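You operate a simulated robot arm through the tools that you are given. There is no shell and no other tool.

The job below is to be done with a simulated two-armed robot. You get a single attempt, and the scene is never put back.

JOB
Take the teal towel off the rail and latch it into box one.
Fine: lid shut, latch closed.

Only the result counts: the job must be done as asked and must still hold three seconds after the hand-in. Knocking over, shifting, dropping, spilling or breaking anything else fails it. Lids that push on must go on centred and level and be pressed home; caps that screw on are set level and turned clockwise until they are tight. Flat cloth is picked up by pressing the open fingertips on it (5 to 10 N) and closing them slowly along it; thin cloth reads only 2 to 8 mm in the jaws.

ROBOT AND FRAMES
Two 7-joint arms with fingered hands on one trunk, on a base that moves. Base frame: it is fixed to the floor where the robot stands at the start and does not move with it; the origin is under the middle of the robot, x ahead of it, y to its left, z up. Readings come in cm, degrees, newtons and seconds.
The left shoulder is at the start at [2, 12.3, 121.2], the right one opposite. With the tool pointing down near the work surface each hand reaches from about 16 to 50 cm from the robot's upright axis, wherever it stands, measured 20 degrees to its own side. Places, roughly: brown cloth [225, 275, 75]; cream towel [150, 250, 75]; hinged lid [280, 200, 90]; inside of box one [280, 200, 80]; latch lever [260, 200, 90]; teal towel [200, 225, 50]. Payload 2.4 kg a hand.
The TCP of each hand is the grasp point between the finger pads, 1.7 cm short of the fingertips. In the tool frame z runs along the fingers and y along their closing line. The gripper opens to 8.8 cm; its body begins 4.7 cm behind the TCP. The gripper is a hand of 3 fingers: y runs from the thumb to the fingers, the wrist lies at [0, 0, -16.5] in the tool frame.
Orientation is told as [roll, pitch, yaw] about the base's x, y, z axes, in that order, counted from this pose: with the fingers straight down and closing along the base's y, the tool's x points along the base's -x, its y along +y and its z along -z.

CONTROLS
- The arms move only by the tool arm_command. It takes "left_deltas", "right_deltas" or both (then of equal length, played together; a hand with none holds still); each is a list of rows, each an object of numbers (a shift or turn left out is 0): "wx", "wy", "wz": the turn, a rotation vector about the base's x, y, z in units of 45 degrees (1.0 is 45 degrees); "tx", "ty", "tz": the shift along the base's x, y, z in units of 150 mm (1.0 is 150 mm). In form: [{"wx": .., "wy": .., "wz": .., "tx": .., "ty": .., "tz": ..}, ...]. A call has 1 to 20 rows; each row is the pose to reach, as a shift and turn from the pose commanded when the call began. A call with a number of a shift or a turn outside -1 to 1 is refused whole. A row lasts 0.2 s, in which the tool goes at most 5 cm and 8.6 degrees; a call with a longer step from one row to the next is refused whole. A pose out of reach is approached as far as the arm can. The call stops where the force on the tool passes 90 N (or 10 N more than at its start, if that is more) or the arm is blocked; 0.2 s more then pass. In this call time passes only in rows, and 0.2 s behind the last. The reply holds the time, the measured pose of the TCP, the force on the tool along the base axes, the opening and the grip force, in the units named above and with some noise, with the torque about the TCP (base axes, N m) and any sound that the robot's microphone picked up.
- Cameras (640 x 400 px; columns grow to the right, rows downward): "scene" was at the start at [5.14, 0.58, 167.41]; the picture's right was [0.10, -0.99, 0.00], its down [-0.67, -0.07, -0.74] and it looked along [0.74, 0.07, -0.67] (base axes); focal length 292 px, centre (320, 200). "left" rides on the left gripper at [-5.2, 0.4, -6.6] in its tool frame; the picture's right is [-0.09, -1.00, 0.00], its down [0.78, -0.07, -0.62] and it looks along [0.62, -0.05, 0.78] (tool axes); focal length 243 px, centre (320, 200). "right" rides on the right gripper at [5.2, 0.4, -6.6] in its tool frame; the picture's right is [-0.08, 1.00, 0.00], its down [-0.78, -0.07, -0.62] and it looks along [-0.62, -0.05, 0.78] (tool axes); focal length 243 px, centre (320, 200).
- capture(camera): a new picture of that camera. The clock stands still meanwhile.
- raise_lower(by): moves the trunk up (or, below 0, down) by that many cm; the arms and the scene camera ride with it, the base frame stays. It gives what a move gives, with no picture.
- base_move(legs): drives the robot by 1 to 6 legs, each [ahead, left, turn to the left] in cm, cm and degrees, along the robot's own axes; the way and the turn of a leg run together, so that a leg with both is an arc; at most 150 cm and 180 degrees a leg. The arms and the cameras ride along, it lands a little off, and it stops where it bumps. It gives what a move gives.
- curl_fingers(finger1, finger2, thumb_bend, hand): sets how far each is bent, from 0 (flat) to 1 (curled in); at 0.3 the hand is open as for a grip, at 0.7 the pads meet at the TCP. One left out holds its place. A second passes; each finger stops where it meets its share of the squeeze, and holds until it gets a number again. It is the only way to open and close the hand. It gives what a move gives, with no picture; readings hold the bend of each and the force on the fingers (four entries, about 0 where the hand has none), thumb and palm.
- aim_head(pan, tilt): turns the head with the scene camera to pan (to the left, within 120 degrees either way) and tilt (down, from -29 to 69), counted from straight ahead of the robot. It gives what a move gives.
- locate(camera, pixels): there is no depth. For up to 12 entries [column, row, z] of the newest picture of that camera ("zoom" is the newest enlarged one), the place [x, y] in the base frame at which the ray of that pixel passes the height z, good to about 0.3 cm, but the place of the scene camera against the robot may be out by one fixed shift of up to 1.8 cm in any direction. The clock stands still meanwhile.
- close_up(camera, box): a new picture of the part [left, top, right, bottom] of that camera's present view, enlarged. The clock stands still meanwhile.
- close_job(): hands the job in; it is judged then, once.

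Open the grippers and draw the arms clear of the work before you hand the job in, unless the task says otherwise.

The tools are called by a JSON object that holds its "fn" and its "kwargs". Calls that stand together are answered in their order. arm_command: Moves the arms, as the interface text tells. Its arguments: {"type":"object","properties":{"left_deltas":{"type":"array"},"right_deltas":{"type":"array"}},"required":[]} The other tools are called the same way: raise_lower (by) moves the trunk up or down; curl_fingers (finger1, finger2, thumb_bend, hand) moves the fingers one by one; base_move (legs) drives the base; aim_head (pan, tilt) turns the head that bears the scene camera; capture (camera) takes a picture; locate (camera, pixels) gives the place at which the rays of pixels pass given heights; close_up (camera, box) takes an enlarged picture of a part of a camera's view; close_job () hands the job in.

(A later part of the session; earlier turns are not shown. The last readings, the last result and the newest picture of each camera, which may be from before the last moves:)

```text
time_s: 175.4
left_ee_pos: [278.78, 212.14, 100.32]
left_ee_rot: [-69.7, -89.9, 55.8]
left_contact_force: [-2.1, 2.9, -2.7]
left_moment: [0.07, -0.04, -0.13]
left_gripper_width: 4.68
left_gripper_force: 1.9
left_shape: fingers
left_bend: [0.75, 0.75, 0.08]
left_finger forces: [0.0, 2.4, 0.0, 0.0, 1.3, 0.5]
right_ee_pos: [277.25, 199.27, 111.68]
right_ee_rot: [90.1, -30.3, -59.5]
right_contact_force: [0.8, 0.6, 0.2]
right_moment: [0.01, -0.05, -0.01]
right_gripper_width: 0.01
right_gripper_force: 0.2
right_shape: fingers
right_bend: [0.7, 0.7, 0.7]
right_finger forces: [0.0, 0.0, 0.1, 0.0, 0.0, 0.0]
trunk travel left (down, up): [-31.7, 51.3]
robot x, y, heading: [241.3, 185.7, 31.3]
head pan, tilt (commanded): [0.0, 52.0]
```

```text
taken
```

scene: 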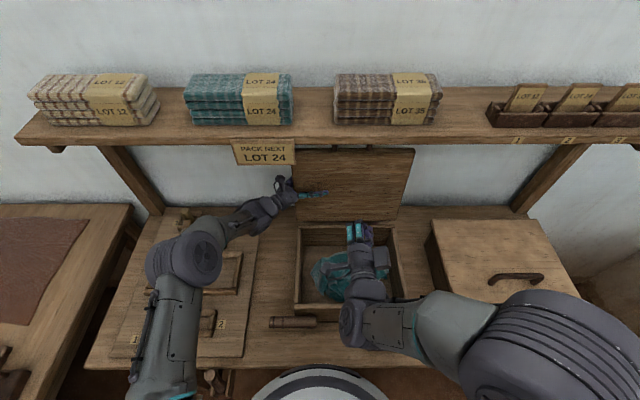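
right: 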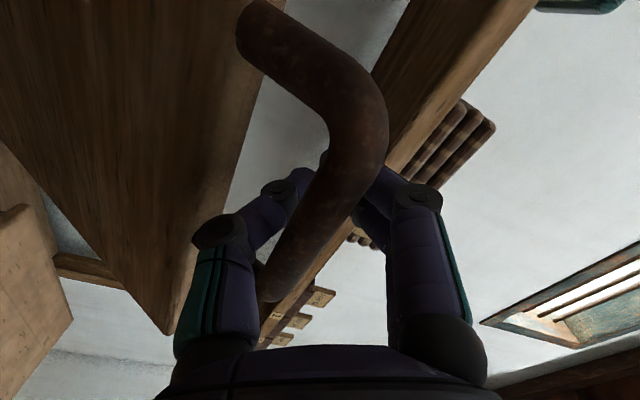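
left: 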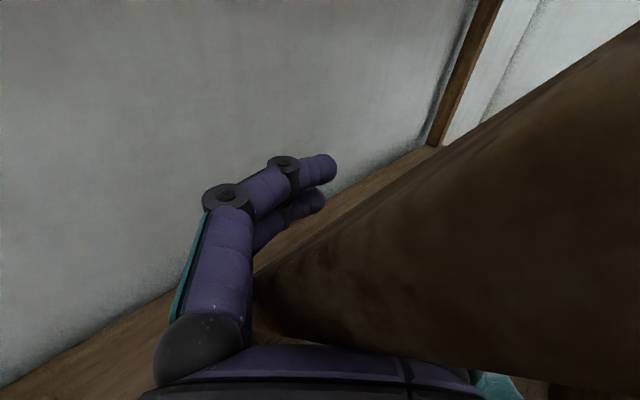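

The bar is caged by the right hand. I now uncurl the left fingers and withdraw the left hand from the lid's edge, down its pointing line to the left.

{"fn": "curl_fingers", "kwargs": {"hand": "left", "finger1": 0.3, "finger2": 0.3, "thumb_bend": 0.1}}

{"fn": "arm_command", "kwargs": {"left_deltas": [{"tx": -0.13, "ty": 0.033}, {"tx": -0.26, "ty": 0.065}, {"tx": -0.39, "ty": 0.097}, {"tx": -0.52, "ty": 0.13}, {"tx": -0.65, "ty": 0.162}, {"tx": -0.777, "ty": 0.194}]}}

{"fn": "capture", "kwargs": {"camera": "left"}}

{"fn": "capture", "kwargs": {"camera": "scene"}}

```text
time_s: 176.4
left_ee_pos: [278.79, 212.03, 100.2]
left_ee_rot: [-68.2, -89.8, 54.4]
left_contact_force: [-2.1, 0.7, -1.7]
left_moment: [0.08, -0.02, -0.1]
left_gripper_width: 9.61
left_gripper_force: 1.3
left_shape: fingers
left_bend: [0.3, 0.3, 0.08]
left_finger forces: [0.1, 0.0, 0.0, 0.1, 1.3, 0.8]
right_ee_pos: [277.32, 199.2, 111.55]
right_ee_rot: [90.2, -30.3, -59.5]
right_contact_force: [0.3, -0.2, 0.2]
right_moment: [-0.01, -0.01, 0.02]
right_gripper_width: 0.0
right_gripper_force: 0.0
right_shape: fingers
right_bend: [0.7, 0.7, 0.7]
right_finger forces: [0.1, 0.0, 0.0, 0.0, 0.0, 0.0]
trunk travel left (down, up): [-31.7, 51.3]
robot x, y, heading: [241.51, 185.84, 31.1]
head pan, tilt (commanded): [0.0, 52.0]
```

```text
time_s: 177.8
left_ee_pos: [267.16, 215.03, 100.3]
left_ee_rot: [-79.9, -89.9, 66.0]
left_contact_force: [1.1, 0.2, 0.4]
left_moment: [0.0, -0.01, 0.01]
left_gripper_width: 9.52
left_gripper_force: 0.0
left_shape: fingers
left_bend: [0.3, 0.3, 0.1]
left_finger forces: [0.0, 0.0, 0.0, 0.0, 0.1, 0.0]
right_ee_pos: [277.16, 199.21, 111.5]
right_ee_rot: [90.1, -30.3, -59.5]
right_contact_force: [0.4, -0.1, -0.1]
right_moment: [0.0, 0.0, -0.01]
right_gripper_width: 0.01
right_gripper_force: 0.0
right_shape: fingers
right_bend: [0.7, 0.7, 0.7]
right_finger forces: [0.0, 0.0, 0.2, 0.0, 0.0, 0.0]
trunk travel left (down, up): [-31.7, 51.3]
robot x, y, heading: [241.31, 185.34, 31.0]
head pan, tilt (commanded): [0.0, 52.0]
```

```text
taken
```

left: 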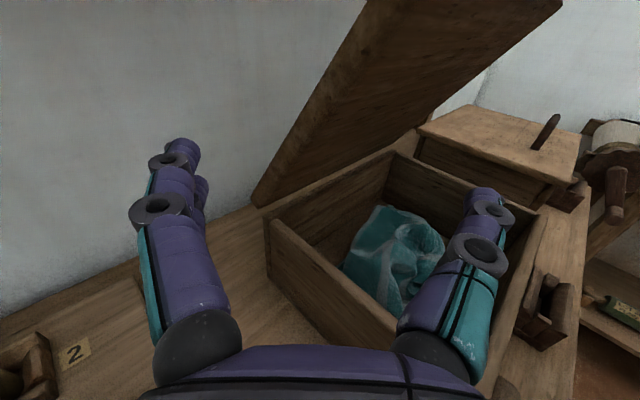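

```text
taken
```

scene: 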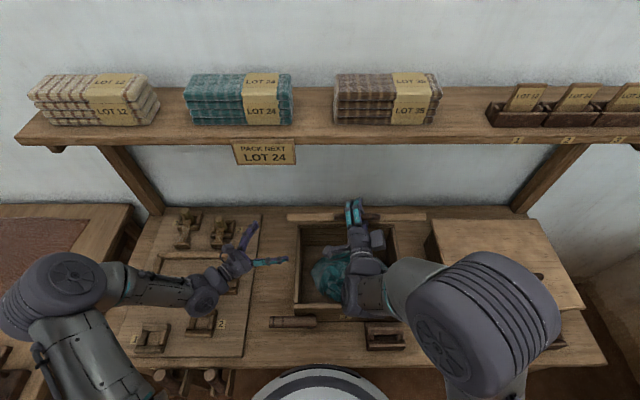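

The lid stays at about 55 degrees with the right hand on its handle, and the towel is well inside. Before lowering the trunk to close the lid I lift the left hand 15 cm and turn it back straight.

{"fn": "arm_command", "kwargs": {"left_deltas": [{"tz": 0.15, "wz": 0.1}, {"tz": 0.3, "wz": 0.27}, {"tz": 0.45, "wz": 0.44}, {"tz": 0.6, "wz": 0.61}, {"tz": 0.75, "wz": 0.78}, {"tz": 0.9, "wz": 0.9}, {"tz": 1.0, "wz": 1.0}]}}

{"fn": "arm_command", "kwargs": {"left_deltas": [{"wx": -0.086, "wy": 0.143, "tx": -0.05, "ty": 0.03}, {"wx": -0.172, "wy": 0.286, "tx": -0.1, "ty": 0.06}, {"wx": -0.258, "wy": 0.429, "tx": -0.15, "ty": 0.09}, {"wx": -0.344, "wy": 0.572, "tx": -0.2, "ty": 0.12}, {"wx": -0.43, "wy": 0.714, "tx": -0.25, "ty": 0.15}, {"wx": -0.515, "wy": 0.857, "tx": -0.3, "ty": 0.18}]}}

{"fn": "arm_command", "kwargs": {"left_deltas": [{"wx": -0.086, "wy": 0.143, "tx": -0.03, "ty": 0.03}, {"wx": -0.172, "wy": 0.286, "tx": -0.06, "ty": 0.06}, {"wx": -0.258, "wy": 0.429, "tx": -0.09, "ty": 0.09}, {"wx": -0.344, "wy": 0.572, "tx": -0.12, "ty": 0.12}, {"wx": -0.43, "wy": 0.714, "tx": -0.15, "ty": 0.15}, {"wx": -0.515, "wy": 0.857, "tx": -0.18, "ty": 0.18}]}}

{"fn": "capture", "kwargs": {"camera": "scene"}}

```text
time_s: 179.4
left_ee_pos: [267.41, 214.89, 115.13]
left_ee_rot: [-56.5, -90.0, 87.7]
left_contact_force: [-0.3, -0.1, -0.4]
left_moment: [-0.01, -0.01, 0.01]
left_gripper_width: 9.56
left_gripper_force: 0.0
left_shape: fingers
left_bend: [0.3, 0.3, 0.1]
left_finger forces: [0.1, 0.1, 0.0, 0.0, 0.0, 0.1]
right_ee_pos: [277.19, 199.27, 111.57]
right_ee_rot: [90.2, -30.3, -59.4]
right_contact_force: [0.4, 0.4, -0.1]
right_moment: [-0.03, 0.04, 0.0]
right_gripper_width: 0.01
right_gripper_force: 0.1
right_shape: fingers
right_bend: [0.7, 0.7, 0.7]
right_finger forces: [0.1, 0.0, 0.0, 0.0, 0.0, 0.0]
trunk travel left (down, up): [-31.7, 51.3]
robot x, y, heading: [241.2, 185.63, 31.0]
head pan, tilt (commanded): [0.0, 52.0]
```

```text
time_s: 180.8
left_ee_pos: [262.79, 217.69, 115.21]
left_ee_rot: [-0.1, -44.8, 31.2]
left_contact_force: [-0.1, 0.3, -0.4]
left_moment: [0.02, -0.02, 0.0]
left_gripper_width: 9.53
left_gripper_force: 0.0
left_shape: fingers
left_bend: [0.3, 0.3, 0.1]
left_finger forces: [0.1, 0.0, 0.0, 0.0, 0.1, 0.1]
right_ee_pos: [277.3, 199.15, 111.58]
right_ee_rot: [90.1, -30.3, -59.4]
right_contact_force: [0.2, -0.2, 0.5]
right_moment: [-0.01, 0.0, 0.02]
right_gripper_width: 0.01
right_gripper_force: 0.0
right_shape: fingers
right_bend: [0.7, 0.7, 0.7]
right_finger forces: [0.1, 0.1, 0.0, 0.0, 0.0, 0.0]
trunk travel left (down, up): [-31.7, 51.3]
robot x, y, heading: [241.66, 185.26, 31.2]
head pan, tilt (commanded): [0.0, 52.0]
```

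```text
time_s: 182.2
left_ee_pos: [260.05, 220.45, 115.34]
left_ee_rot: [0.1, 0.2, 31.1]
left_contact_force: [0.1, -0.2, -0.5]
left_moment: [0.0, -0.02, 0.02]
left_gripper_width: 9.54
left_gripper_force: 0.0
left_shape: fingers
left_bend: [0.3, 0.3, 0.1]
left_finger forces: [0.0, 0.0, 0.0, 0.0, 0.1, 0.0]
right_ee_pos: [277.4, 199.24, 111.56]
right_ee_rot: [90.1, -30.2, -59.4]
right_contact_force: [-0.2, -0.5, -0.4]
right_moment: [0.03, 0.03, -0.01]
right_gripper_width: 0.01
right_gripper_force: 0.1
right_shape: fingers
right_bend: [0.7, 0.7, 0.7]
right_finger forces: [0.0, 0.1, 0.0, 0.0, 0.0, 0.1]
trunk travel left (down, up): [-31.7, 51.3]
robot x, y, heading: [241.49, 185.88, 31.2]
head pan, tilt (commanded): [0.0, 52.0]
```

```text
taken
```

scene: 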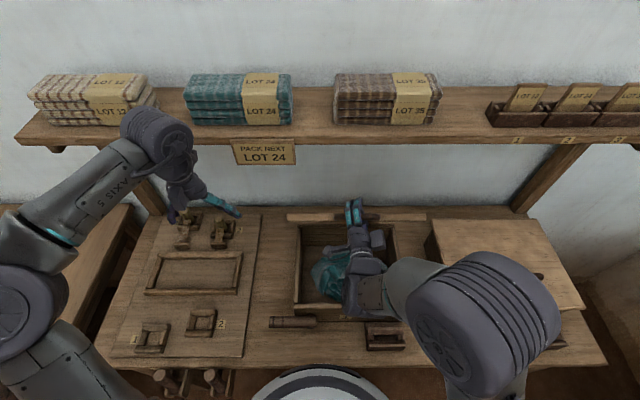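

The left hand points down again. I raise it 10 cm more and draw it back, so that it stays clear when the trunk goes down.

{"fn": "arm_command", "kwargs": {"left_deltas": [{"tz": 0.17, "tx": -0.09, "ty": -0.05}, {"tz": 0.34, "tx": -0.18, "ty": -0.1}, {"tz": 0.5, "tx": -0.26, "ty": -0.15}, {"tz": 0.67, "tx": -0.34, "ty": -0.2}]}}

{"fn": "raise_lower", "kwargs": {"by": -1.5}}

{"fn": "base_move", "kwargs": {"legs": [[-2.5, 0, 0]]}}

{"fn": "capture", "kwargs": {"camera": "right"}}

```text
time_s: 183.2
left_ee_pos: [254.95, 217.2, 125.37]
left_ee_rot: [0.1, 0.0, 31.1]
left_contact_force: [-0.2, 0.5, 0.7]
left_moment: [-0.01, 0.02, 0.01]
left_gripper_width: 9.54
left_gripper_force: 0.1
left_shape: fingers
left_bend: [0.3, 0.3, 0.1]
left_finger forces: [0.0, 0.0, 0.1, 0.1, 0.0, 0.0]
right_ee_pos: [277.33, 199.09, 111.63]
right_ee_rot: [90.2, -30.4, -59.5]
right_contact_force: [0.2, -0.5, -1.1]
right_moment: [-0.01, 0.03, -0.01]
right_gripper_width: 0.0
right_gripper_force: 0.0
right_shape: fingers
right_bend: [0.7, 0.7, 0.7]
right_finger forces: [0.1, 0.1, 0.0, 0.0, 0.0, 0.0]
trunk travel left (down, up): [-31.7, 51.3]
robot x, y, heading: [241.49, 185.91, 30.8]
head pan, tilt (commanded): [0.0, 52.0]
```

```text
time_s: 183.8
left_ee_pos: [254.83, 217.4, 123.77]
left_ee_rot: [0.1, 0.0, 31.1]
left_contact_force: [0.9, -0.4, -0.1]
left_moment: [0.01, 0.02, -0.05]
left_gripper_width: 9.54
left_gripper_force: 0.1
left_shape: fingers
left_bend: [0.3, 0.3, 0.1]
left_finger forces: [0.0, 0.0, 0.1, 0.1, 0.1, 0.0]
right_ee_pos: [277.19, 199.21, 110.09]
right_ee_rot: [90.2, -30.3, -59.6]
right_contact_force: [-2.1, -2.1, 4.2]
right_moment: [0.1, 0.1, 0.09]
right_gripper_width: 0.2
right_gripper_force: 2.4
right_shape: fingers
right_bend: [0.69, 0.7, 0.7]
right_finger forces: [4.7, 0.1, 0.0, 0.0, 0.1, 0.0]
trunk travel left (down, up): [-30.2, 52.8]
robot x, y, heading: [241.36, 185.51, 31.1]
head pan, tilt (commanded): [0.0, 52.0]
```

```text
time_s: 184.7
left_ee_pos: [252.77, 215.9, 123.88]
left_ee_rot: [0.1, 0.1, 31.1]
left_contact_force: [0.5, 0.5, -1.0]
left_moment: [-0.01, -0.02, 0.04]
left_gripper_width: 9.56
left_gripper_force: 0.1
left_shape: fingers
left_bend: [0.3, 0.3, 0.1]
left_finger forces: [0.0, 0.0, 0.1, 0.0, 0.0, 0.1]
right_ee_pos: [274.97, 197.87, 110.17]
right_ee_rot: [90.3, -30.3, -59.4]
right_contact_force: [0.6, 0.5, -0.8]
right_moment: [0.03, -0.04, 0.01]
right_gripper_width: 0.0
right_gripper_force: 0.1
right_shape: fingers
right_bend: [0.7, 0.7, 0.7]
right_finger forces: [0.0, 0.1, 0.0, 0.0, 0.9, 0.0]
trunk travel left (down, up): [-30.2, 52.8]
robot x, y, heading: [239.33, 184.23, 31.0]
head pan, tilt (commanded): [0.0, 52.0]
```

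```text
taken
```

right: 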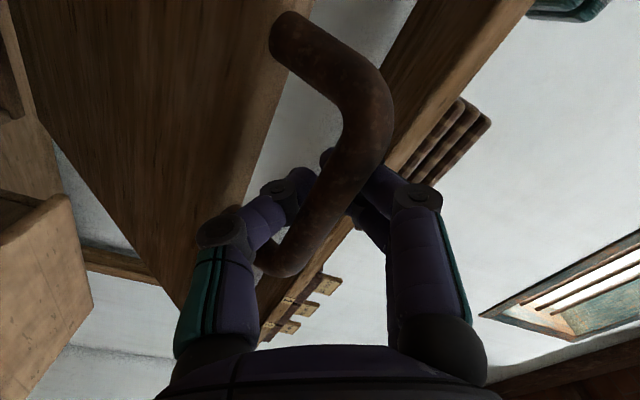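

The lid follows the hand with only a few newtons. I go on alternating: trunk down 2.5 cm, base back 3 cm.

{"fn": "raise_lower", "kwargs": {"by": -2.2}}

{"fn": "base_move", "kwargs": {"legs": [[-3, 0, 0]]}}

{"fn": "raise_lower", "kwargs": {"by": -2.5}}

{"fn": "capture", "kwargs": {"camera": "right"}}

{"fn": "capture", "kwargs": {"camera": "scene"}}

```text
time_s: 185.3
left_ee_pos: [252.76, 216.03, 121.63]
left_ee_rot: [0.2, 0.0, 31.2]
left_contact_force: [0.1, -0.4, 0.4]
left_moment: [-0.02, 0.0, 0.01]
left_gripper_width: 9.57
left_gripper_force: 0.1
left_shape: fingers
left_bend: [0.3, 0.3, 0.1]
left_finger forces: [0.0, 0.0, 0.0, 0.0, 0.0, 0.1]
right_ee_pos: [274.88, 197.92, 107.85]
right_ee_rot: [90.2, -30.3, -59.6]
right_contact_force: [-6.6, -6.1, 7.9]
right_moment: [0.16, 0.13, 0.21]
right_gripper_width: 0.27
right_gripper_force: 4.9
right_shape: fingers
right_bend: [0.69, 0.7, 0.71]
right_finger forces: [8.8, 0.1, 0.0, 0.0, 1.4, 0.1]
trunk travel left (down, up): [-28.0, 55.0]
robot x, y, heading: [239.05, 184.23, 31.3]
head pan, tilt (commanded): [0.0, 52.0]
```

```text
time_s: 186.2
left_ee_pos: [250.16, 214.55, 121.79]
left_ee_rot: [0.1, 0.0, 31.0]
left_contact_force: [0.3, -0.5, 0.4]
left_moment: [0.01, 0.0, 0.0]
left_gripper_width: 9.57
left_gripper_force: 0.1
left_shape: fingers
left_bend: [0.3, 0.3, 0.1]
left_finger forces: [0.0, 0.0, 0.0, 0.0, 0.1, 0.0]
right_ee_pos: [272.46, 196.4, 107.83]
right_ee_rot: [90.0, -30.3, -59.4]
right_contact_force: [1.1, 1.5, -1.2]
right_moment: [0.01, 0.01, 0.0]
right_gripper_width: 0.06
right_gripper_force: 1.1
right_shape: fingers
right_bend: [0.7, 0.7, 0.68]
right_finger forces: [0.0, 0.0, 0.0, 0.1, 2.3, 0.0]
trunk travel left (down, up): [-28.0, 55.0]
robot x, y, heading: [236.35, 182.55, 31.1]
head pan, tilt (commanded): [0.0, 52.0]
```

```text
time_s: 186.9
left_ee_pos: [250.06, 214.5, 119.2]
left_ee_rot: [0.0, 0.0, 31.2]
left_contact_force: [0.9, -0.1, 0.6]
left_moment: [-0.03, 0.02, -0.02]
left_gripper_width: 9.54
left_gripper_force: 0.1
left_shape: fingers
left_bend: [0.3, 0.3, 0.1]
left_finger forces: [0.0, 0.1, 0.0, 0.0, 0.0, 0.1]
right_ee_pos: [272.5, 196.38, 105.39]
right_ee_rot: [90.1, -30.3, -59.5]
right_contact_force: [-4.6, -2.0, 4.0]
right_moment: [0.04, 0.03, 0.06]
right_gripper_width: 0.01
right_gripper_force: 2.5
right_shape: fingers
right_bend: [0.69, 0.7, 0.72]
right_finger forces: [2.3, 0.0, 0.1, 0.0, 2.7, 0.0]
trunk travel left (down, up): [-25.5, 57.5]
robot x, y, heading: [236.49, 182.73, 30.9]
head pan, tilt (commanded): [0.0, 52.0]
```

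```text
taken
```

right: 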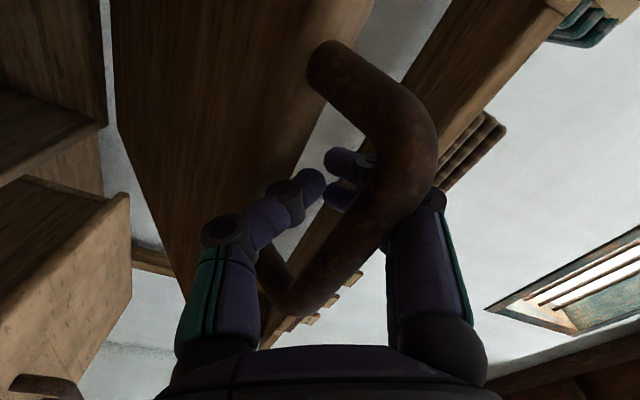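

```text
taken
```

scene: 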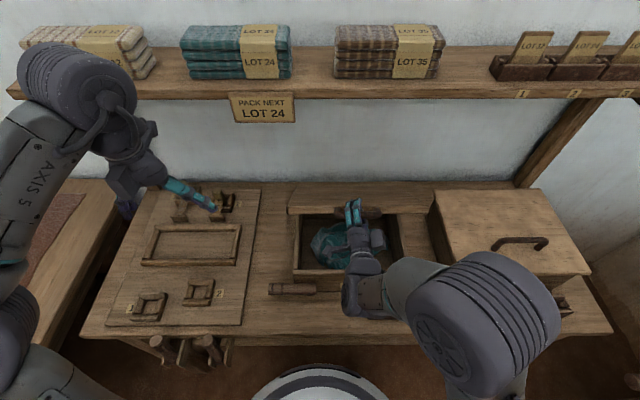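

The lid is at about 40 degrees. I continue: base back 3, trunk down 3, base back 2.5, trunk down 3.

{"fn": "base_move", "kwargs": {"legs": [[-3, 0, 0]]}}

{"fn": "raise_lower", "kwargs": {"by": -3}}

{"fn": "base_move", "kwargs": {"legs": [[-2.5, 0, 0]]}}

{"fn": "raise_lower", "kwargs": {"by": -3}}

{"fn": "capture", "kwargs": {"camera": "right"}}

{"fn": "capture", "kwargs": {"camera": "scene"}}

```text
time_s: 187.7
left_ee_pos: [247.64, 212.81, 119.06]
left_ee_rot: [0.0, 0.1, 31.1]
left_contact_force: [-0.4, 0.5, -0.2]
left_moment: [-0.02, -0.03, 0.04]
left_gripper_width: 9.57
left_gripper_force: 0.0
left_shape: fingers
left_bend: [0.3, 0.3, 0.1]
left_finger forces: [0.1, 0.0, 0.1, 0.0, 0.0, 0.0]
right_ee_pos: [269.98, 194.9, 105.34]
right_ee_rot: [90.0, -30.5, -59.3]
right_contact_force: [0.4, 1.2, -4.0]
right_moment: [0.07, 0.02, -0.03]
right_gripper_width: 0.34
right_gripper_force: 2.5
right_shape: fingers
right_bend: [0.7, 0.7, 0.67]
right_finger forces: [0.2, 0.0, 0.0, 0.0, 5.0, 0.0]
trunk travel left (down, up): [-25.5, 57.5]
robot x, y, heading: [233.85, 181.34, 30.9]
head pan, tilt (commanded): [0.0, 52.0]
```

```text
time_s: 188.5
left_ee_pos: [247.69, 213.01, 116.18]
left_ee_rot: [0.1, 0.1, 31.1]
left_contact_force: [0.4, 1.0, 0.4]
left_moment: [0.0, 0.01, -0.01]
left_gripper_width: 9.56
left_gripper_force: 0.0
left_shape: fingers
left_bend: [0.3, 0.3, 0.1]
left_finger forces: [0.1, 0.0, 0.0, 0.0, 0.0, 0.0]
right_ee_pos: [269.89, 194.81, 102.34]
right_ee_rot: [89.9, -30.3, -59.4]
right_contact_force: [1.4, -0.3, 0.3]
right_moment: [-0.02, 0.04, -0.01]
right_gripper_width: 0.01
right_gripper_force: 0.1
right_shape: fingers
right_bend: [0.7, 0.7, 0.7]
right_finger forces: [0.0, 0.0, 0.0, 0.0, 0.0, 0.1]
trunk travel left (down, up): [-22.5, 60.5]
robot x, y, heading: [233.98, 181.15, 31.2]
head pan, tilt (commanded): [0.0, 52.0]
```

```text
time_s: 189.3
left_ee_pos: [245.53, 211.75, 116.07]
left_ee_rot: [0.1, 0.1, 31.2]
left_contact_force: [-0.2, -0.4, 0.5]
left_moment: [-0.04, 0.01, 0.01]
left_gripper_width: 9.56
left_gripper_force: 0.0
left_shape: fingers
left_bend: [0.3, 0.3, 0.1]
left_finger forces: [0.0, 0.0, 0.2, 0.1, 0.1, 0.0]
right_ee_pos: [267.83, 193.58, 102.34]
right_ee_rot: [89.9, -30.4, -59.5]
right_contact_force: [2.8, 2.7, -4.5]
right_moment: [0.05, 0.05, -0.01]
right_gripper_width: 0.7
right_gripper_force: 3.2
right_shape: fingers
right_bend: [0.68, 0.7, 0.66]
right_finger forces: [1.1, 0.1, 0.0, 0.0, 5.8, 0.0]
trunk travel left (down, up): [-22.5, 60.5]
robot x, y, heading: [232.06, 179.59, 31.0]
head pan, tilt (commanded): [0.0, 52.0]
```

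```text
time_s: 190.0
left_ee_pos: [245.6, 211.72, 113.26]
left_ee_rot: [0.1, 0.0, 31.1]
left_contact_force: [-0.6, 0.2, 0.1]
left_moment: [0.01, -0.01, -0.01]
left_gripper_width: 9.56
left_gripper_force: 0.0
left_shape: fingers
left_bend: [0.3, 0.3, 0.1]
left_finger forces: [0.1, 0.0, 0.1, 0.0, 0.1, 0.0]
right_ee_pos: [267.78, 193.44, 99.42]
right_ee_rot: [90.1, -30.4, -59.4]
right_contact_force: [1.1, 0.1, 0.3]
right_moment: [0.03, 0.01, 0.01]
right_gripper_width: 0.02
right_gripper_force: 0.0
right_shape: fingers
right_bend: [0.7, 0.7, 0.7]
right_finger forces: [0.0, 0.0, 0.0, 0.0, 0.0, 0.0]
trunk travel left (down, up): [-19.5, 63.5]
robot x, y, heading: [231.92, 180.13, 31.1]
head pan, tilt (commanded): [0.0, 52.0]
```

```text
taken
```

right: 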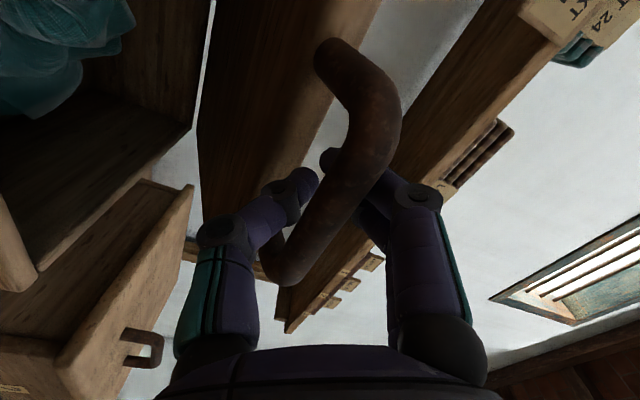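

```text
taken
```

scene: 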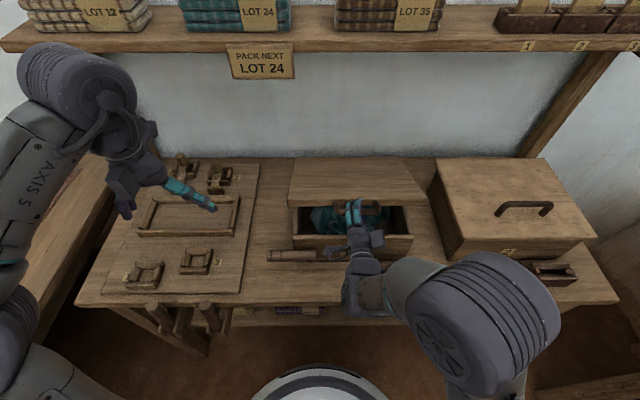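

The lid is at about 27 degrees and the towel stays inside. I continue down: trunk 3, base back 1.5, trunk 3, base back 1, trunk 2.

{"fn": "raise_lower", "kwargs": {"by": -3}}

{"fn": "base_move", "kwargs": {"legs": [[-1.8, 0, 0]]}}

{"fn": "raise_lower", "kwargs": {"by": -3}}

{"fn": "base_move", "kwargs": {"legs": [[-1, 0, 0]]}}

{"fn": "raise_lower", "kwargs": {"by": -2}}

{"fn": "capture", "kwargs": {"camera": "right"}}

{"fn": "capture", "kwargs": {"camera": "scene"}}

```text
time_s: 190.8
left_ee_pos: [245.35, 211.67, 110.32]
left_ee_rot: [0.1, 0.0, 31.2]
left_contact_force: [0.3, 0.0, 0.2]
left_moment: [-0.01, 0.0, 0.03]
left_gripper_width: 9.56
left_gripper_force: 0.1
left_shape: fingers
left_bend: [0.3, 0.3, 0.1]
left_finger forces: [0.1, 0.1, 0.0, 0.1, 0.1, 0.0]
right_ee_pos: [267.65, 193.29, 96.35]
right_ee_rot: [90.0, -30.4, -59.4]
right_contact_force: [-8.9, -5.2, 0.7]
right_moment: [0.02, 0.0, 0.03]
right_gripper_width: 0.0
right_gripper_force: 4.8
right_shape: fingers
right_bend: [0.71, 0.7, 0.72]
right_finger forces: [3.8, 0.0, 0.0, 0.0, 6.1, 0.1]
trunk travel left (down, up): [-16.5, 66.5]
robot x, y, heading: [231.76, 180.05, 31.3]
head pan, tilt (commanded): [0.0, 52.0]
```

```text
time_s: 191.6
left_ee_pos: [243.98, 210.74, 110.09]
left_ee_rot: [0.0, 0.1, 31.1]
left_contact_force: [-0.3, -0.1, -0.1]
left_moment: [0.01, 0.01, -0.02]
left_gripper_width: 9.56
left_gripper_force: 0.1
left_shape: fingers
left_bend: [0.3, 0.3, 0.1]
left_finger forces: [0.1, 0.0, 0.0, 0.0, 0.0, 0.0]
right_ee_pos: [266.18, 192.59, 96.3]
right_ee_rot: [90.1, -30.3, -59.5]
right_contact_force: [0.1, -0.3, -0.8]
right_moment: [0.0, 0.01, 0.01]
right_gripper_width: 0.01
right_gripper_force: 0.4
right_shape: fingers
right_bend: [0.69, 0.7, 0.69]
right_finger forces: [0.3, 0.1, 0.1, 0.0, 1.2, 0.0]
trunk travel left (down, up): [-16.5, 66.5]
robot x, y, heading: [230.13, 179.17, 30.8]
head pan, tilt (commanded): [0.0, 52.0]
```

```text
time_s: 192.3
left_ee_pos: [243.94, 210.82, 107.23]
left_ee_rot: [0.1, 0.0, 31.2]
left_contact_force: [-0.6, 0.0, 0.2]
left_moment: [0.02, 0.0, 0.02]
left_gripper_width: 9.54
left_gripper_force: 0.1
left_shape: fingers
left_bend: [0.3, 0.3, 0.1]
left_finger forces: [0.0, 0.0, 0.0, 0.0, 0.0, 0.0]
right_ee_pos: [266.21, 192.55, 93.36]
right_ee_rot: [89.9, -30.2, -59.4]
right_contact_force: [-0.1, -0.3, -0.1]
right_moment: [0.0, 0.02, 0.03]
right_gripper_width: 0.01
right_gripper_force: 0.0
right_shape: fingers
right_bend: [0.7, 0.7, 0.7]
right_finger forces: [0.1, 0.0, 0.0, 0.0, 0.0, 0.1]
trunk travel left (down, up): [-13.5, 69.5]
robot x, y, heading: [230.02, 179.04, 31.0]
head pan, tilt (commanded): [0.0, 52.0]
```

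```text
time_s: 193.0
left_ee_pos: [243.06, 210.19, 107.16]
left_ee_rot: [0.2, 0.1, 31.0]
left_contact_force: [0.2, 0.5, -0.1]
left_moment: [-0.02, 0.03, 0.02]
left_gripper_width: 9.56
left_gripper_force: 0.0
left_shape: fingers
left_bend: [0.3, 0.3, 0.1]
left_finger forces: [0.0, 0.1, 0.0, 0.0, 0.0, 0.0]
right_ee_pos: [265.4, 192.14, 93.3]
right_ee_rot: [89.8, -30.3, -59.2]
right_contact_force: [0.8, 0.4, -0.5]
right_moment: [0.0, -0.03, 0.0]
right_gripper_width: 0.14
right_gripper_force: 1.2
right_shape: fingers
right_bend: [0.69, 0.7, 0.69]
right_finger forces: [0.7, 0.1, 0.1, 0.1, 1.5, 0.0]
trunk travel left (down, up): [-13.5, 69.5]
robot x, y, heading: [229.38, 178.74, 31.1]
head pan, tilt (commanded): [0.0, 52.0]
```

```text
time_s: 193.7
left_ee_pos: [243.03, 210.2, 105.09]
left_ee_rot: [0.0, 0.0, 31.1]
left_contact_force: [-0.3, -0.5, 0.3]
left_moment: [-0.03, -0.01, -0.01]
left_gripper_width: 9.53
left_gripper_force: 0.1
left_shape: fingers
left_bend: [0.3, 0.3, 0.1]
left_finger forces: [0.0, 0.0, 0.1, 0.1, 0.0, 0.0]
right_ee_pos: [265.36, 192.08, 91.35]
right_ee_rot: [90.0, -30.2, -59.3]
right_contact_force: [0.1, 0.3, -1.3]
right_moment: [0.02, 0.03, -0.02]
right_gripper_width: 0.0
right_gripper_force: 0.8
right_shape: fingers
right_bend: [0.7, 0.7, 0.7]
right_finger forces: [0.1, 0.1, 0.0, 0.0, 1.5, 0.0]
trunk travel left (down, up): [-11.5, 71.5]
robot x, y, heading: [229.7, 178.59, 31.1]
head pan, tilt (commanded): [0.0, 52.0]
```

```text
taken
```

right: 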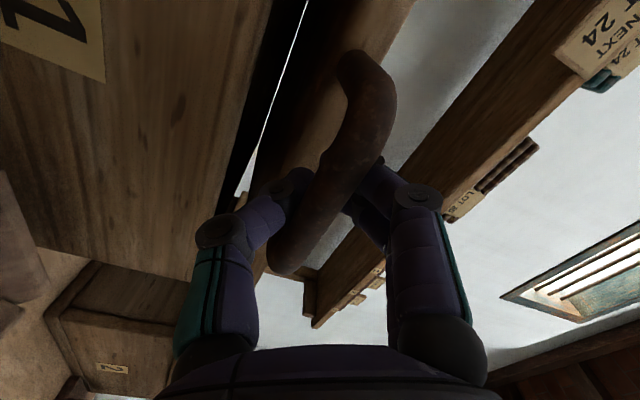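

```text
taken
```

scene: 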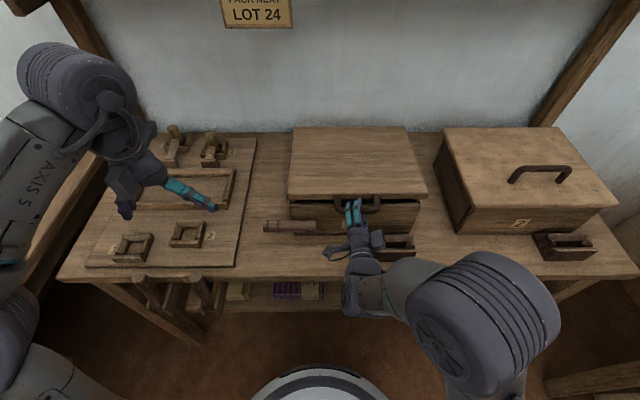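

Only a thin gap is left below the lid. I lower 1.6 cm and another 1.4 cm, reading the force.

{"fn": "raise_lower", "kwargs": {"by": -1.6}}

{"fn": "raise_lower", "kwargs": {"by": -1.2}}

{"fn": "capture", "kwargs": {"camera": "right"}}

{"fn": "close_up", "kwargs": {"camera": "scene", "box": [240, 110, 450, 270]}}

```text
time_s: 194.3
left_ee_pos: [243.06, 210.19, 103.56]
left_ee_rot: [0.0, 0.0, 31.1]
left_contact_force: [-0.2, 0.4, 0.6]
left_moment: [0.03, -0.02, -0.05]
left_gripper_width: 9.55
left_gripper_force: 0.1
left_shape: fingers
left_bend: [0.3, 0.3, 0.1]
left_finger forces: [0.1, 0.0, 0.0, 0.0, 0.0, 0.0]
right_ee_pos: [265.19, 192.02, 89.6]
right_ee_rot: [90.0, -30.3, -59.3]
right_contact_force: [1.1, 0.7, -1.0]
right_moment: [-0.03, 0.03, -0.02]
right_gripper_width: 0.0
right_gripper_force: 0.4
right_shape: fingers
right_bend: [0.7, 0.7, 0.7]
right_finger forces: [0.0, 0.0, 0.0, 0.1, 1.1, 0.1]
trunk travel left (down, up): [-9.9, 73.1]
robot x, y, heading: [229.65, 178.57, 31.2]
head pan, tilt (commanded): [0.0, 52.0]
```

```text
time_s: 194.9
left_ee_pos: [242.99, 210.09, 102.49]
left_ee_rot: [0.1, 0.0, 31.1]
left_contact_force: [-0.9, 0.6, -0.2]
left_moment: [-0.02, -0.03, -0.03]
left_gripper_width: 9.55
left_gripper_force: 0.0
left_shape: fingers
left_bend: [0.3, 0.3, 0.1]
left_finger forces: [0.0, 0.0, 0.0, 0.1, 0.0, 0.0]
right_ee_pos: [265.33, 192.15, 88.53]
right_ee_rot: [89.9, -30.3, -59.4]
right_contact_force: [-0.8, 0.1, -0.7]
right_moment: [0.0, 0.0, 0.02]
right_gripper_width: 0.01
right_gripper_force: 0.1
right_shape: fingers
right_bend: [0.7, 0.7, 0.7]
right_finger forces: [0.0, 0.0, 0.1, 0.1, 0.3, 0.0]
trunk travel left (down, up): [-8.7, 74.3]
robot x, y, heading: [229.53, 178.44, 31.2]
head pan, tilt (commanded): [0.0, 52.0]
```

```text
taken
```

right: 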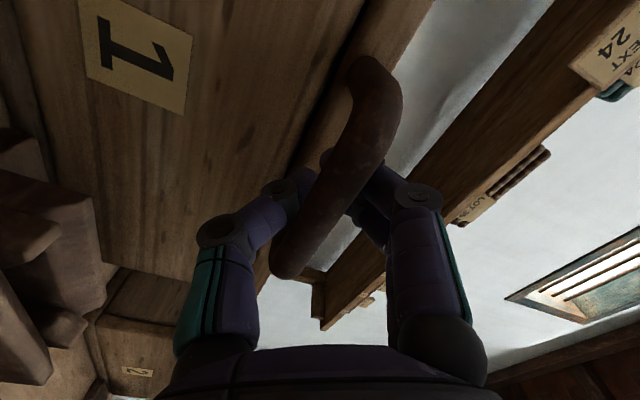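

```text
2.50 times, centred on (345, 190) of scene
```

zoom: 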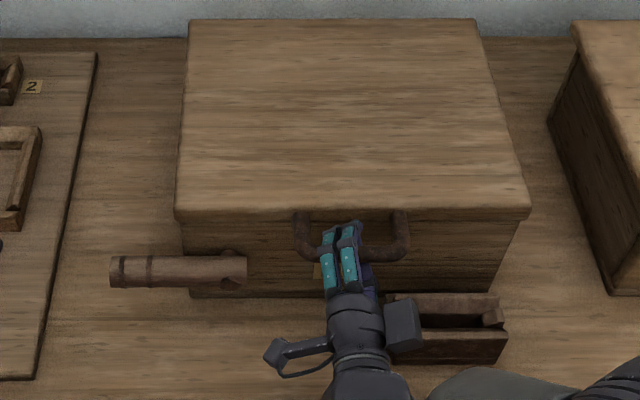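

The lid looks shut, with no light left in the seam. I press the handle down gently 0.8 cm more to seat it.

{"fn": "arm_command", "kwargs": {"right_deltas": [{"tz": -0.02}, {"tz": -0.04}, {"tz": -0.065}]}}

{"fn": "capture", "kwargs": {"camera": "right"}}

```text
time_s: 195.7
left_ee_pos: [242.98, 210.07, 102.37]
left_ee_rot: [0.1, -0.1, 31.1]
left_contact_force: [0.5, -1.0, 0.4]
left_moment: [0.02, -0.01, 0.0]
left_gripper_width: 9.53
left_gripper_force: 0.0
left_shape: fingers
left_bend: [0.3, 0.3, 0.1]
left_finger forces: [0.0, 0.1, 0.1, 0.1, 0.0, 0.1]
right_ee_pos: [265.32, 191.93, 87.7]
right_ee_rot: [90.2, -30.3, -59.5]
right_contact_force: [2.0, -3.1, 11.2]
right_moment: [0.2, 0.21, -0.02]
right_gripper_width: 0.72
right_gripper_force: 5.7
right_shape: fingers
right_bend: [0.65, 0.7, 0.7]
right_finger forces: [10.4, 0.6, 0.0, 0.0, 0.1, 0.1]
trunk travel left (down, up): [-8.7, 74.3]
robot x, y, heading: [229.39, 179.1, 31.1]
head pan, tilt (commanded): [0.0, 52.0]
```

```text
taken
```

right: 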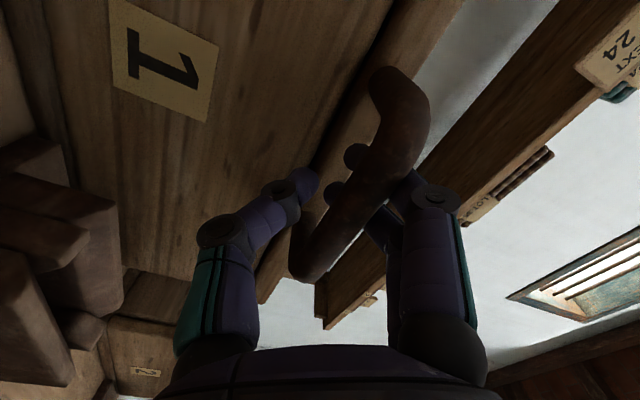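

The lid sits on its stop (11 N). I ease off, open the right hand and draw it back from the handle.

{"fn": "arm_command", "kwargs": {"right_deltas": [{"tz": 0.03}, {"tz": 0.055}]}}

{"fn": "curl_fingers", "kwargs": {"hand": "right", "finger1": 0.3, "finger2": 0.3, "thumb_bend": 0.3}}

{"fn": "arm_command", "kwargs": {"right_deltas": [{"tx": -0.1, "ty": -0.06}, {"tx": -0.2, "ty": -0.12}, {"tx": -0.3, "ty": -0.18}, {"tx": -0.4, "ty": -0.24}]}}

{"fn": "capture", "kwargs": {"camera": "right"}}

```text
time_s: 196.3
left_ee_pos: [243.12, 210.11, 102.43]
left_ee_rot: [0.0, 0.1, 31.2]
left_contact_force: [-0.4, 0.0, 0.8]
left_moment: [-0.02, -0.01, 0.01]
left_gripper_width: 9.53
left_gripper_force: 0.1
left_shape: fingers
left_bend: [0.3, 0.3, 0.1]
left_finger forces: [0.0, 0.0, 0.0, 0.0, 0.1, 0.1]
right_ee_pos: [265.38, 192.08, 88.33]
right_ee_rot: [89.9, -30.4, -59.1]
right_contact_force: [0.5, 1.0, 0.8]
right_moment: [0.01, -0.02, 0.0]
right_gripper_width: 0.03
right_gripper_force: 0.7
right_shape: fingers
right_bend: [0.68, 0.7, 0.7]
right_finger forces: [0.9, 0.0, 0.1, 0.0, 0.0, 0.0]
trunk travel left (down, up): [-8.7, 74.3]
robot x, y, heading: [229.2, 178.43, 31.2]
head pan, tilt (commanded): [0.0, 52.0]
```

```text
time_s: 197.3
left_ee_pos: [243.03, 210.23, 102.37]
left_ee_rot: [0.0, 0.0, 31.1]
left_contact_force: [-0.3, -0.6, 0.0]
left_moment: [-0.01, 0.0, 0.01]
left_gripper_width: 9.59
left_gripper_force: 0.0
left_shape: fingers
left_bend: [0.3, 0.3, 0.1]
left_finger forces: [0.1, 0.0, 0.0, 0.1, 0.0, 0.0]
right_ee_pos: [265.32, 192.05, 88.23]
right_ee_rot: [89.9, -30.4, -59.4]
right_contact_force: [0.3, 0.2, -0.5]
right_moment: [0.02, -0.01, -0.01]
right_gripper_width: 8.41
right_gripper_force: 0.0
right_shape: fingers
right_bend: [0.3, 0.3, 0.3]
right_finger forces: [0.1, 0.0, 0.0, 0.0, 0.0, 0.1]
trunk travel left (down, up): [-8.7, 74.3]
robot x, y, heading: [229.24, 178.7, 31.0]
head pan, tilt (commanded): [0.0, 52.0]
```

```text
time_s: 198.3
left_ee_pos: [243.15, 210.13, 102.31]
left_ee_rot: [0.1, 0.0, 31.1]
left_contact_force: [0.1, 0.3, -0.1]
left_moment: [0.01, 0.04, 0.03]
left_gripper_width: 9.54
left_gripper_force: 0.0
left_shape: fingers
left_bend: [0.3, 0.3, 0.1]
left_finger forces: [0.0, 0.1, 0.0, 0.0, 0.0, 0.0]
right_ee_pos: [259.98, 190.74, 88.56]
right_ee_rot: [89.8, -30.3, -59.5]
right_contact_force: [-0.5, -0.9, -0.1]
right_moment: [0.01, 0.01, -0.01]
right_gripper_width: 8.43
right_gripper_force: 0.1
right_shape: fingers
right_bend: [0.3, 0.3, 0.3]
right_finger forces: [0.0, 0.0, 0.0, 0.1, 0.0, 0.0]
right hand out of reach, approached as far as the arm can: row 3, 4
trunk travel left (down, up): [-8.7, 74.3]
robot x, y, heading: [229.58, 178.26, 31.0]
head pan, tilt (commanded): [0.0, 52.0]
```

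```text
taken
```

right: 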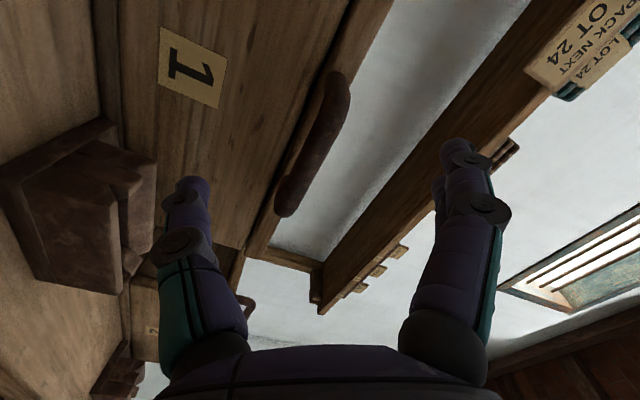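

The lid stays shut and the right hand is off the handle. I back the robot up 8 cm and raise the trunk 30 cm to a comfortable height.

{"fn": "base_move", "kwargs": {"legs": [[-8, 0, 0]]}}

{"fn": "raise_lower", "kwargs": {"by": 28}}

{"fn": "capture", "kwargs": {"camera": "scene"}}

{"fn": "close_up", "kwargs": {"camera": "scene", "box": [250, 150, 430, 280]}}

```text
time_s: 199.4
left_ee_pos: [236.23, 205.99, 102.22]
left_ee_rot: [0.0, 0.0, 31.0]
left_contact_force: [-0.2, -0.9, 0.6]
left_moment: [0.02, 0.04, -0.01]
left_gripper_width: 9.56
left_gripper_force: 0.0
left_shape: fingers
left_bend: [0.3, 0.3, 0.1]
left_finger forces: [0.0, 0.0, 0.0, 0.0, 0.0, 0.1]
right_ee_pos: [253.07, 186.64, 88.59]
right_ee_rot: [89.9, -30.3, -59.4]
right_contact_force: [0.4, 0.2, 0.0]
right_moment: [-0.01, -0.02, 0.01]
right_gripper_width: 8.38
right_gripper_force: 0.1
right_shape: fingers
right_bend: [0.3, 0.3, 0.3]
right_finger forces: [0.1, 0.1, 0.1, 0.0, 0.0, 0.0]
trunk travel left (down, up): [-8.7, 74.3]
robot x, y, heading: [222.71, 174.41, 31.1]
head pan, tilt (commanded): [0.0, 52.0]
```

```text
time_s: 202.2
left_ee_pos: [236.13, 205.91, 130.43]
left_ee_rot: [0.0, 0.1, 31.1]
left_contact_force: [-0.1, -0.6, 0.4]
left_moment: [0.01, -0.01, -0.02]
left_gripper_width: 9.54
left_gripper_force: 0.1
left_shape: fingers
left_bend: [0.3, 0.3, 0.1]
left_finger forces: [0.0, 0.0, 0.0, 0.1, 0.1, 0.0]
right_ee_pos: [253.11, 186.64, 116.62]
right_ee_rot: [89.9, -30.4, -59.4]
right_contact_force: [0.6, 0.7, 0.4]
right_moment: [-0.02, -0.02, -0.04]
right_gripper_width: 8.43
right_gripper_force: 0.0
right_shape: fingers
right_bend: [0.3, 0.3, 0.3]
right_finger forces: [0.0, 0.0, 0.1, 0.1, 0.0, 0.0]
trunk travel left (down, up): [-36.7, 46.3]
robot x, y, heading: [222.44, 174.41, 31.2]
head pan, tilt (commanded): [0.0, 52.0]
```

```text
taken
```

scene: 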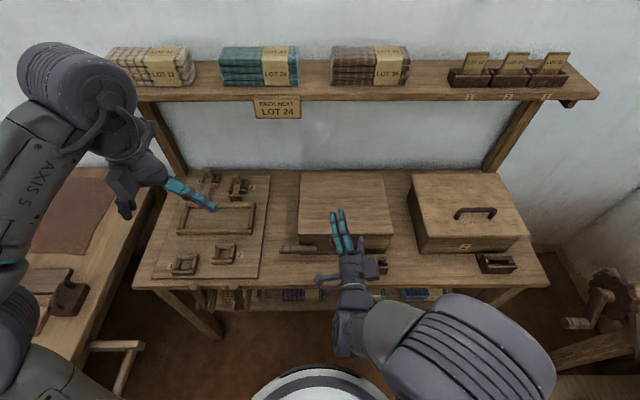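

```text
3.08 times, centred on (340, 215) of scene
```

zoom: 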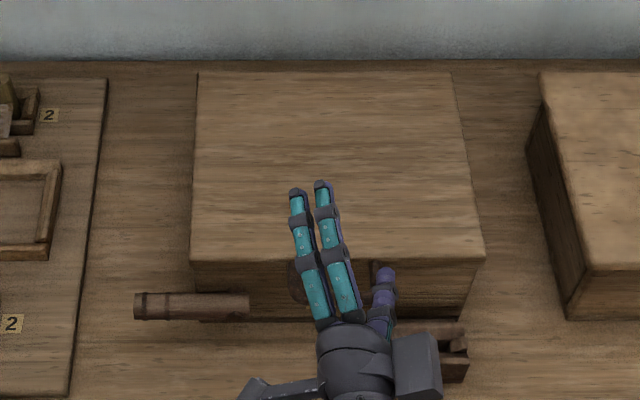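

The lid is shut with no cloth showing. Now the latch: I turn the left hand 90 degrees so it closes fore-and-aft, to grip the lever's free end from above.

{"fn": "arm_command", "kwargs": {"left_deltas": [{"wz": 0.16}, {"wz": 0.33}, {"wz": 0.5}, {"wz": 0.67}, {"wz": 0.84}, {"wz": 1.0}]}}

{"fn": "arm_command", "kwargs": {"left_deltas": [{"wz": 0.16, "tz": -0.1}, {"wz": 0.33, "tz": -0.2}, {"wz": 0.5, "tz": -0.3}, {"wz": 0.67, "tz": -0.4}, {"wz": 0.84, "tz": -0.5}, {"wz": 1.0, "tz": -0.6}]}}

{"fn": "base_move", "kwargs": {"legs": [[8, 0, 0]]}}

{"fn": "capture", "kwargs": {"camera": "left"}}

{"fn": "capture", "kwargs": {"camera": "scene"}}

```text
time_s: 203.6
left_ee_pos: [236.25, 206.02, 130.39]
left_ee_rot: [0.1, 0.0, 76.2]
left_contact_force: [0.3, 0.0, -1.2]
left_moment: [0.0, 0.0, 0.02]
left_gripper_width: 9.55
left_gripper_force: 0.1
left_shape: fingers
left_bend: [0.3, 0.3, 0.1]
left_finger forces: [0.0, 0.1, 0.0, 0.0, 0.0, 0.0]
right_ee_pos: [253.14, 186.65, 116.57]
right_ee_rot: [89.8, -30.3, -59.4]
right_contact_force: [0.1, 0.2, -0.2]
right_moment: [0.01, -0.02, 0.02]
right_gripper_width: 8.4
right_gripper_force: 0.1
right_shape: fingers
right_bend: [0.3, 0.3, 0.3]
right_finger forces: [0.0, 0.0, 0.1, 0.0, 0.0, 0.0]
trunk travel left (down, up): [-36.7, 46.3]
robot x, y, heading: [222.43, 174.43, 31.3]
head pan, tilt (commanded): [0.0, 52.0]
```

```text
time_s: 205.0
left_ee_pos: [236.16, 206.08, 121.46]
left_ee_rot: [0.1, 0.1, 121.3]
left_contact_force: [-0.9, 1.3, 0.3]
left_moment: [0.04, 0.0, -0.01]
left_gripper_width: 9.56
left_gripper_force: 0.1
left_shape: fingers
left_bend: [0.3, 0.3, 0.1]
left_finger forces: [0.0, 0.0, 0.0, 0.0, 0.0, 0.0]
right_ee_pos: [253.11, 186.61, 116.55]
right_ee_rot: [89.9, -30.4, -59.3]
right_contact_force: [0.4, 0.3, -0.4]
right_moment: [-0.01, 0.0, -0.02]
right_gripper_width: 8.4
right_gripper_force: 0.0
right_shape: fingers
right_bend: [0.3, 0.3, 0.3]
right_finger forces: [0.0, 0.0, 0.0, 0.0, 0.0, 0.0]
trunk travel left (down, up): [-36.7, 46.3]
robot x, y, heading: [222.66, 174.38, 31.3]
head pan, tilt (commanded): [0.0, 52.0]
```

```text
time_s: 206.1
left_ee_pos: [243.16, 210.29, 121.35]
left_ee_rot: [0.0, 0.0, 121.1]
left_contact_force: [0.4, 0.4, 0.7]
left_moment: [0.01, 0.01, 0.0]
left_gripper_width: 9.57
left_gripper_force: 0.1
left_shape: fingers
left_bend: [0.3, 0.3, 0.1]
left_finger forces: [0.0, 0.0, 0.0, 0.0, 0.0, 0.0]
right_ee_pos: [260.04, 190.79, 116.62]
right_ee_rot: [89.9, -30.3, -59.4]
right_contact_force: [-0.6, 0.4, 0.3]
right_moment: [0.01, 0.02, -0.01]
right_gripper_width: 8.4
right_gripper_force: 0.0
right_shape: fingers
right_bend: [0.3, 0.3, 0.3]
right_finger forces: [0.0, 0.1, 0.0, 0.0, 0.1, 0.0]
trunk travel left (down, up): [-36.7, 46.3]
robot x, y, heading: [229.17, 178.6, 31.0]
head pan, tilt (commanded): [0.0, 52.0]
```

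```text
taken
```

left: 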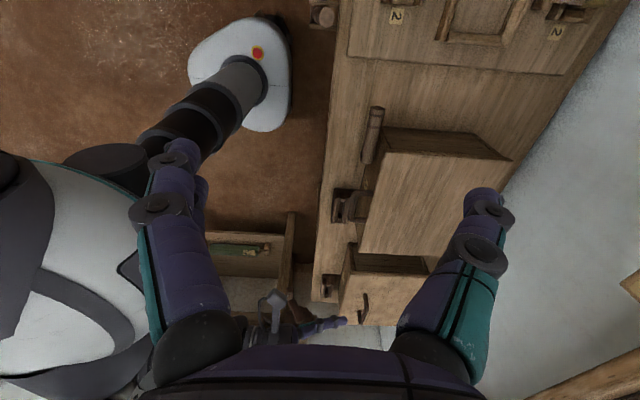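

```text
taken
```

scene: 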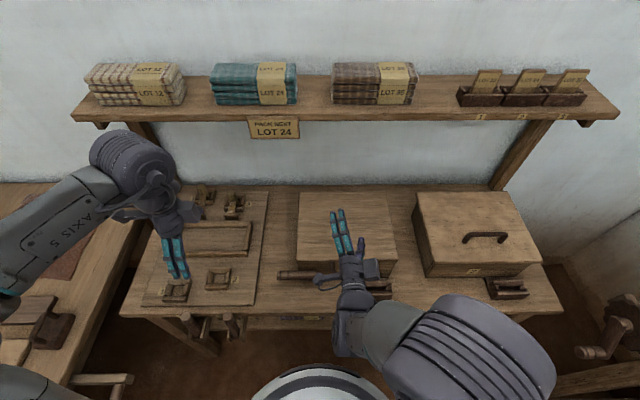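

The left camera sees the lever at (375,108)–(368,163). I zoom and locate it at height 82.

{"fn": "close_up", "kwargs": {"camera": "left", "box": [320, 80, 440, 200]}}

{"fn": "locate", "kwargs": {"camera": "left", "pixels": [[376, 109, 82], [369, 163, 82], [372, 136, 82], [376, 109, 83], [387, 128, 87.4], [512, 160, 87.4]]}}

```text
3.33 times, centred on (380, 140) of left
```

zoom: 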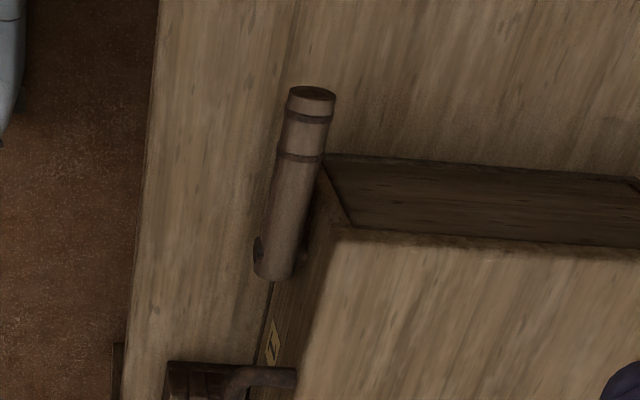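

```text
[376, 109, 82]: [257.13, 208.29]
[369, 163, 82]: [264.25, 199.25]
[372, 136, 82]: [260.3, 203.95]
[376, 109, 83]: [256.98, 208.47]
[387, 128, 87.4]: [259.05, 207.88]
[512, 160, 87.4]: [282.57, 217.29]
```

The lever lies along v from about 35 to 47 at u 328. I move the left hand over its outer end, staying at z 109, and set the opening.

{"fn": "curl_fingers", "kwargs": {"hand": "left", "finger1": 0.4, "finger2": 0.4, "thumb_bend": 0.4}}

{"fn": "arm_command", "kwargs": {"left_deltas": [{"tx": 0.2, "ty": -0.04, "tz": -0.16}, {"tx": 0.4, "ty": -0.08, "tz": -0.32}, {"tx": 0.6, "ty": -0.12, "tz": -0.48}, {"tx": 0.8, "ty": -0.16, "tz": -0.64}, {"tx": 0.989, "ty": -0.2, "tz": -0.8}]}}

{"fn": "capture", "kwargs": {"camera": "left"}}

```text
time_s: 207.1
left_ee_pos: [243.05, 210.02, 121.49]
left_ee_rot: [0.3, 0.1, 121.1]
left_contact_force: [0.4, -0.4, 0.0]
left_moment: [-0.03, 0.02, 0.0]
left_gripper_width: 6.31
left_gripper_force: 0.1
left_shape: fingers
left_bend: [0.4, 0.4, 0.4]
left_finger forces: [0.1, 0.0, 0.1, 0.0, 0.0, 0.1]
right_ee_pos: [259.98, 190.62, 116.5]
right_ee_rot: [89.9, -30.5, -59.5]
right_contact_force: [0.0, 0.7, -0.3]
right_moment: [0.02, -0.02, -0.01]
right_gripper_width: 8.4
right_gripper_force: 0.1
right_shape: fingers
right_bend: [0.3, 0.3, 0.3]
right_finger forces: [0.0, 0.0, 0.0, 0.0, 0.0, 0.0]
trunk travel left (down, up): [-36.7, 46.3]
robot x, y, heading: [229.35, 178.58, 30.9]
head pan, tilt (commanded): [0.0, 52.0]
```

```text
time_s: 208.3
left_ee_pos: [257.94, 207.18, 109.17]
left_ee_rot: [0.1, 0.0, 121.1]
left_contact_force: [-0.1, -0.1, -0.2]
left_moment: [0.0, -0.04, 0.01]
left_gripper_width: 6.3
left_gripper_force: 0.0
left_shape: fingers
left_bend: [0.4, 0.4, 0.4]
left_finger forces: [0.1, 0.1, 0.1, 0.0, 0.0, 0.1]
right_ee_pos: [260.12, 190.7, 116.62]
right_ee_rot: [89.9, -30.3, -59.4]
right_contact_force: [0.0, 0.2, 0.3]
right_moment: [0.01, 0.02, 0.04]
right_gripper_width: 8.43
right_gripper_force: 0.0
right_shape: fingers
right_bend: [0.3, 0.3, 0.3]
right_finger forces: [0.0, 0.1, 0.0, 0.1, 0.1, 0.1]
trunk travel left (down, up): [-36.7, 46.3]
robot x, y, heading: [229.52, 178.57, 30.9]
head pan, tilt (commanded): [0.0, 52.0]
```

```text
taken
```

left: 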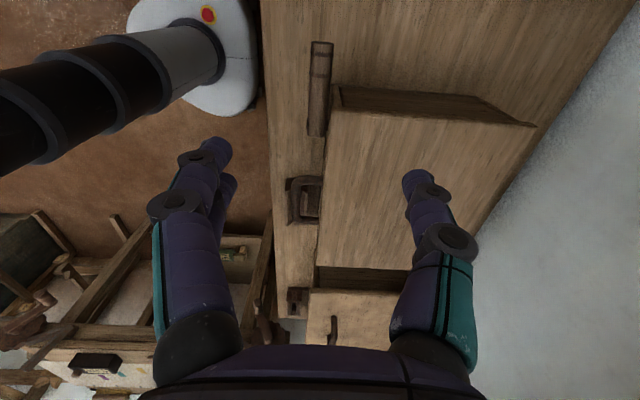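

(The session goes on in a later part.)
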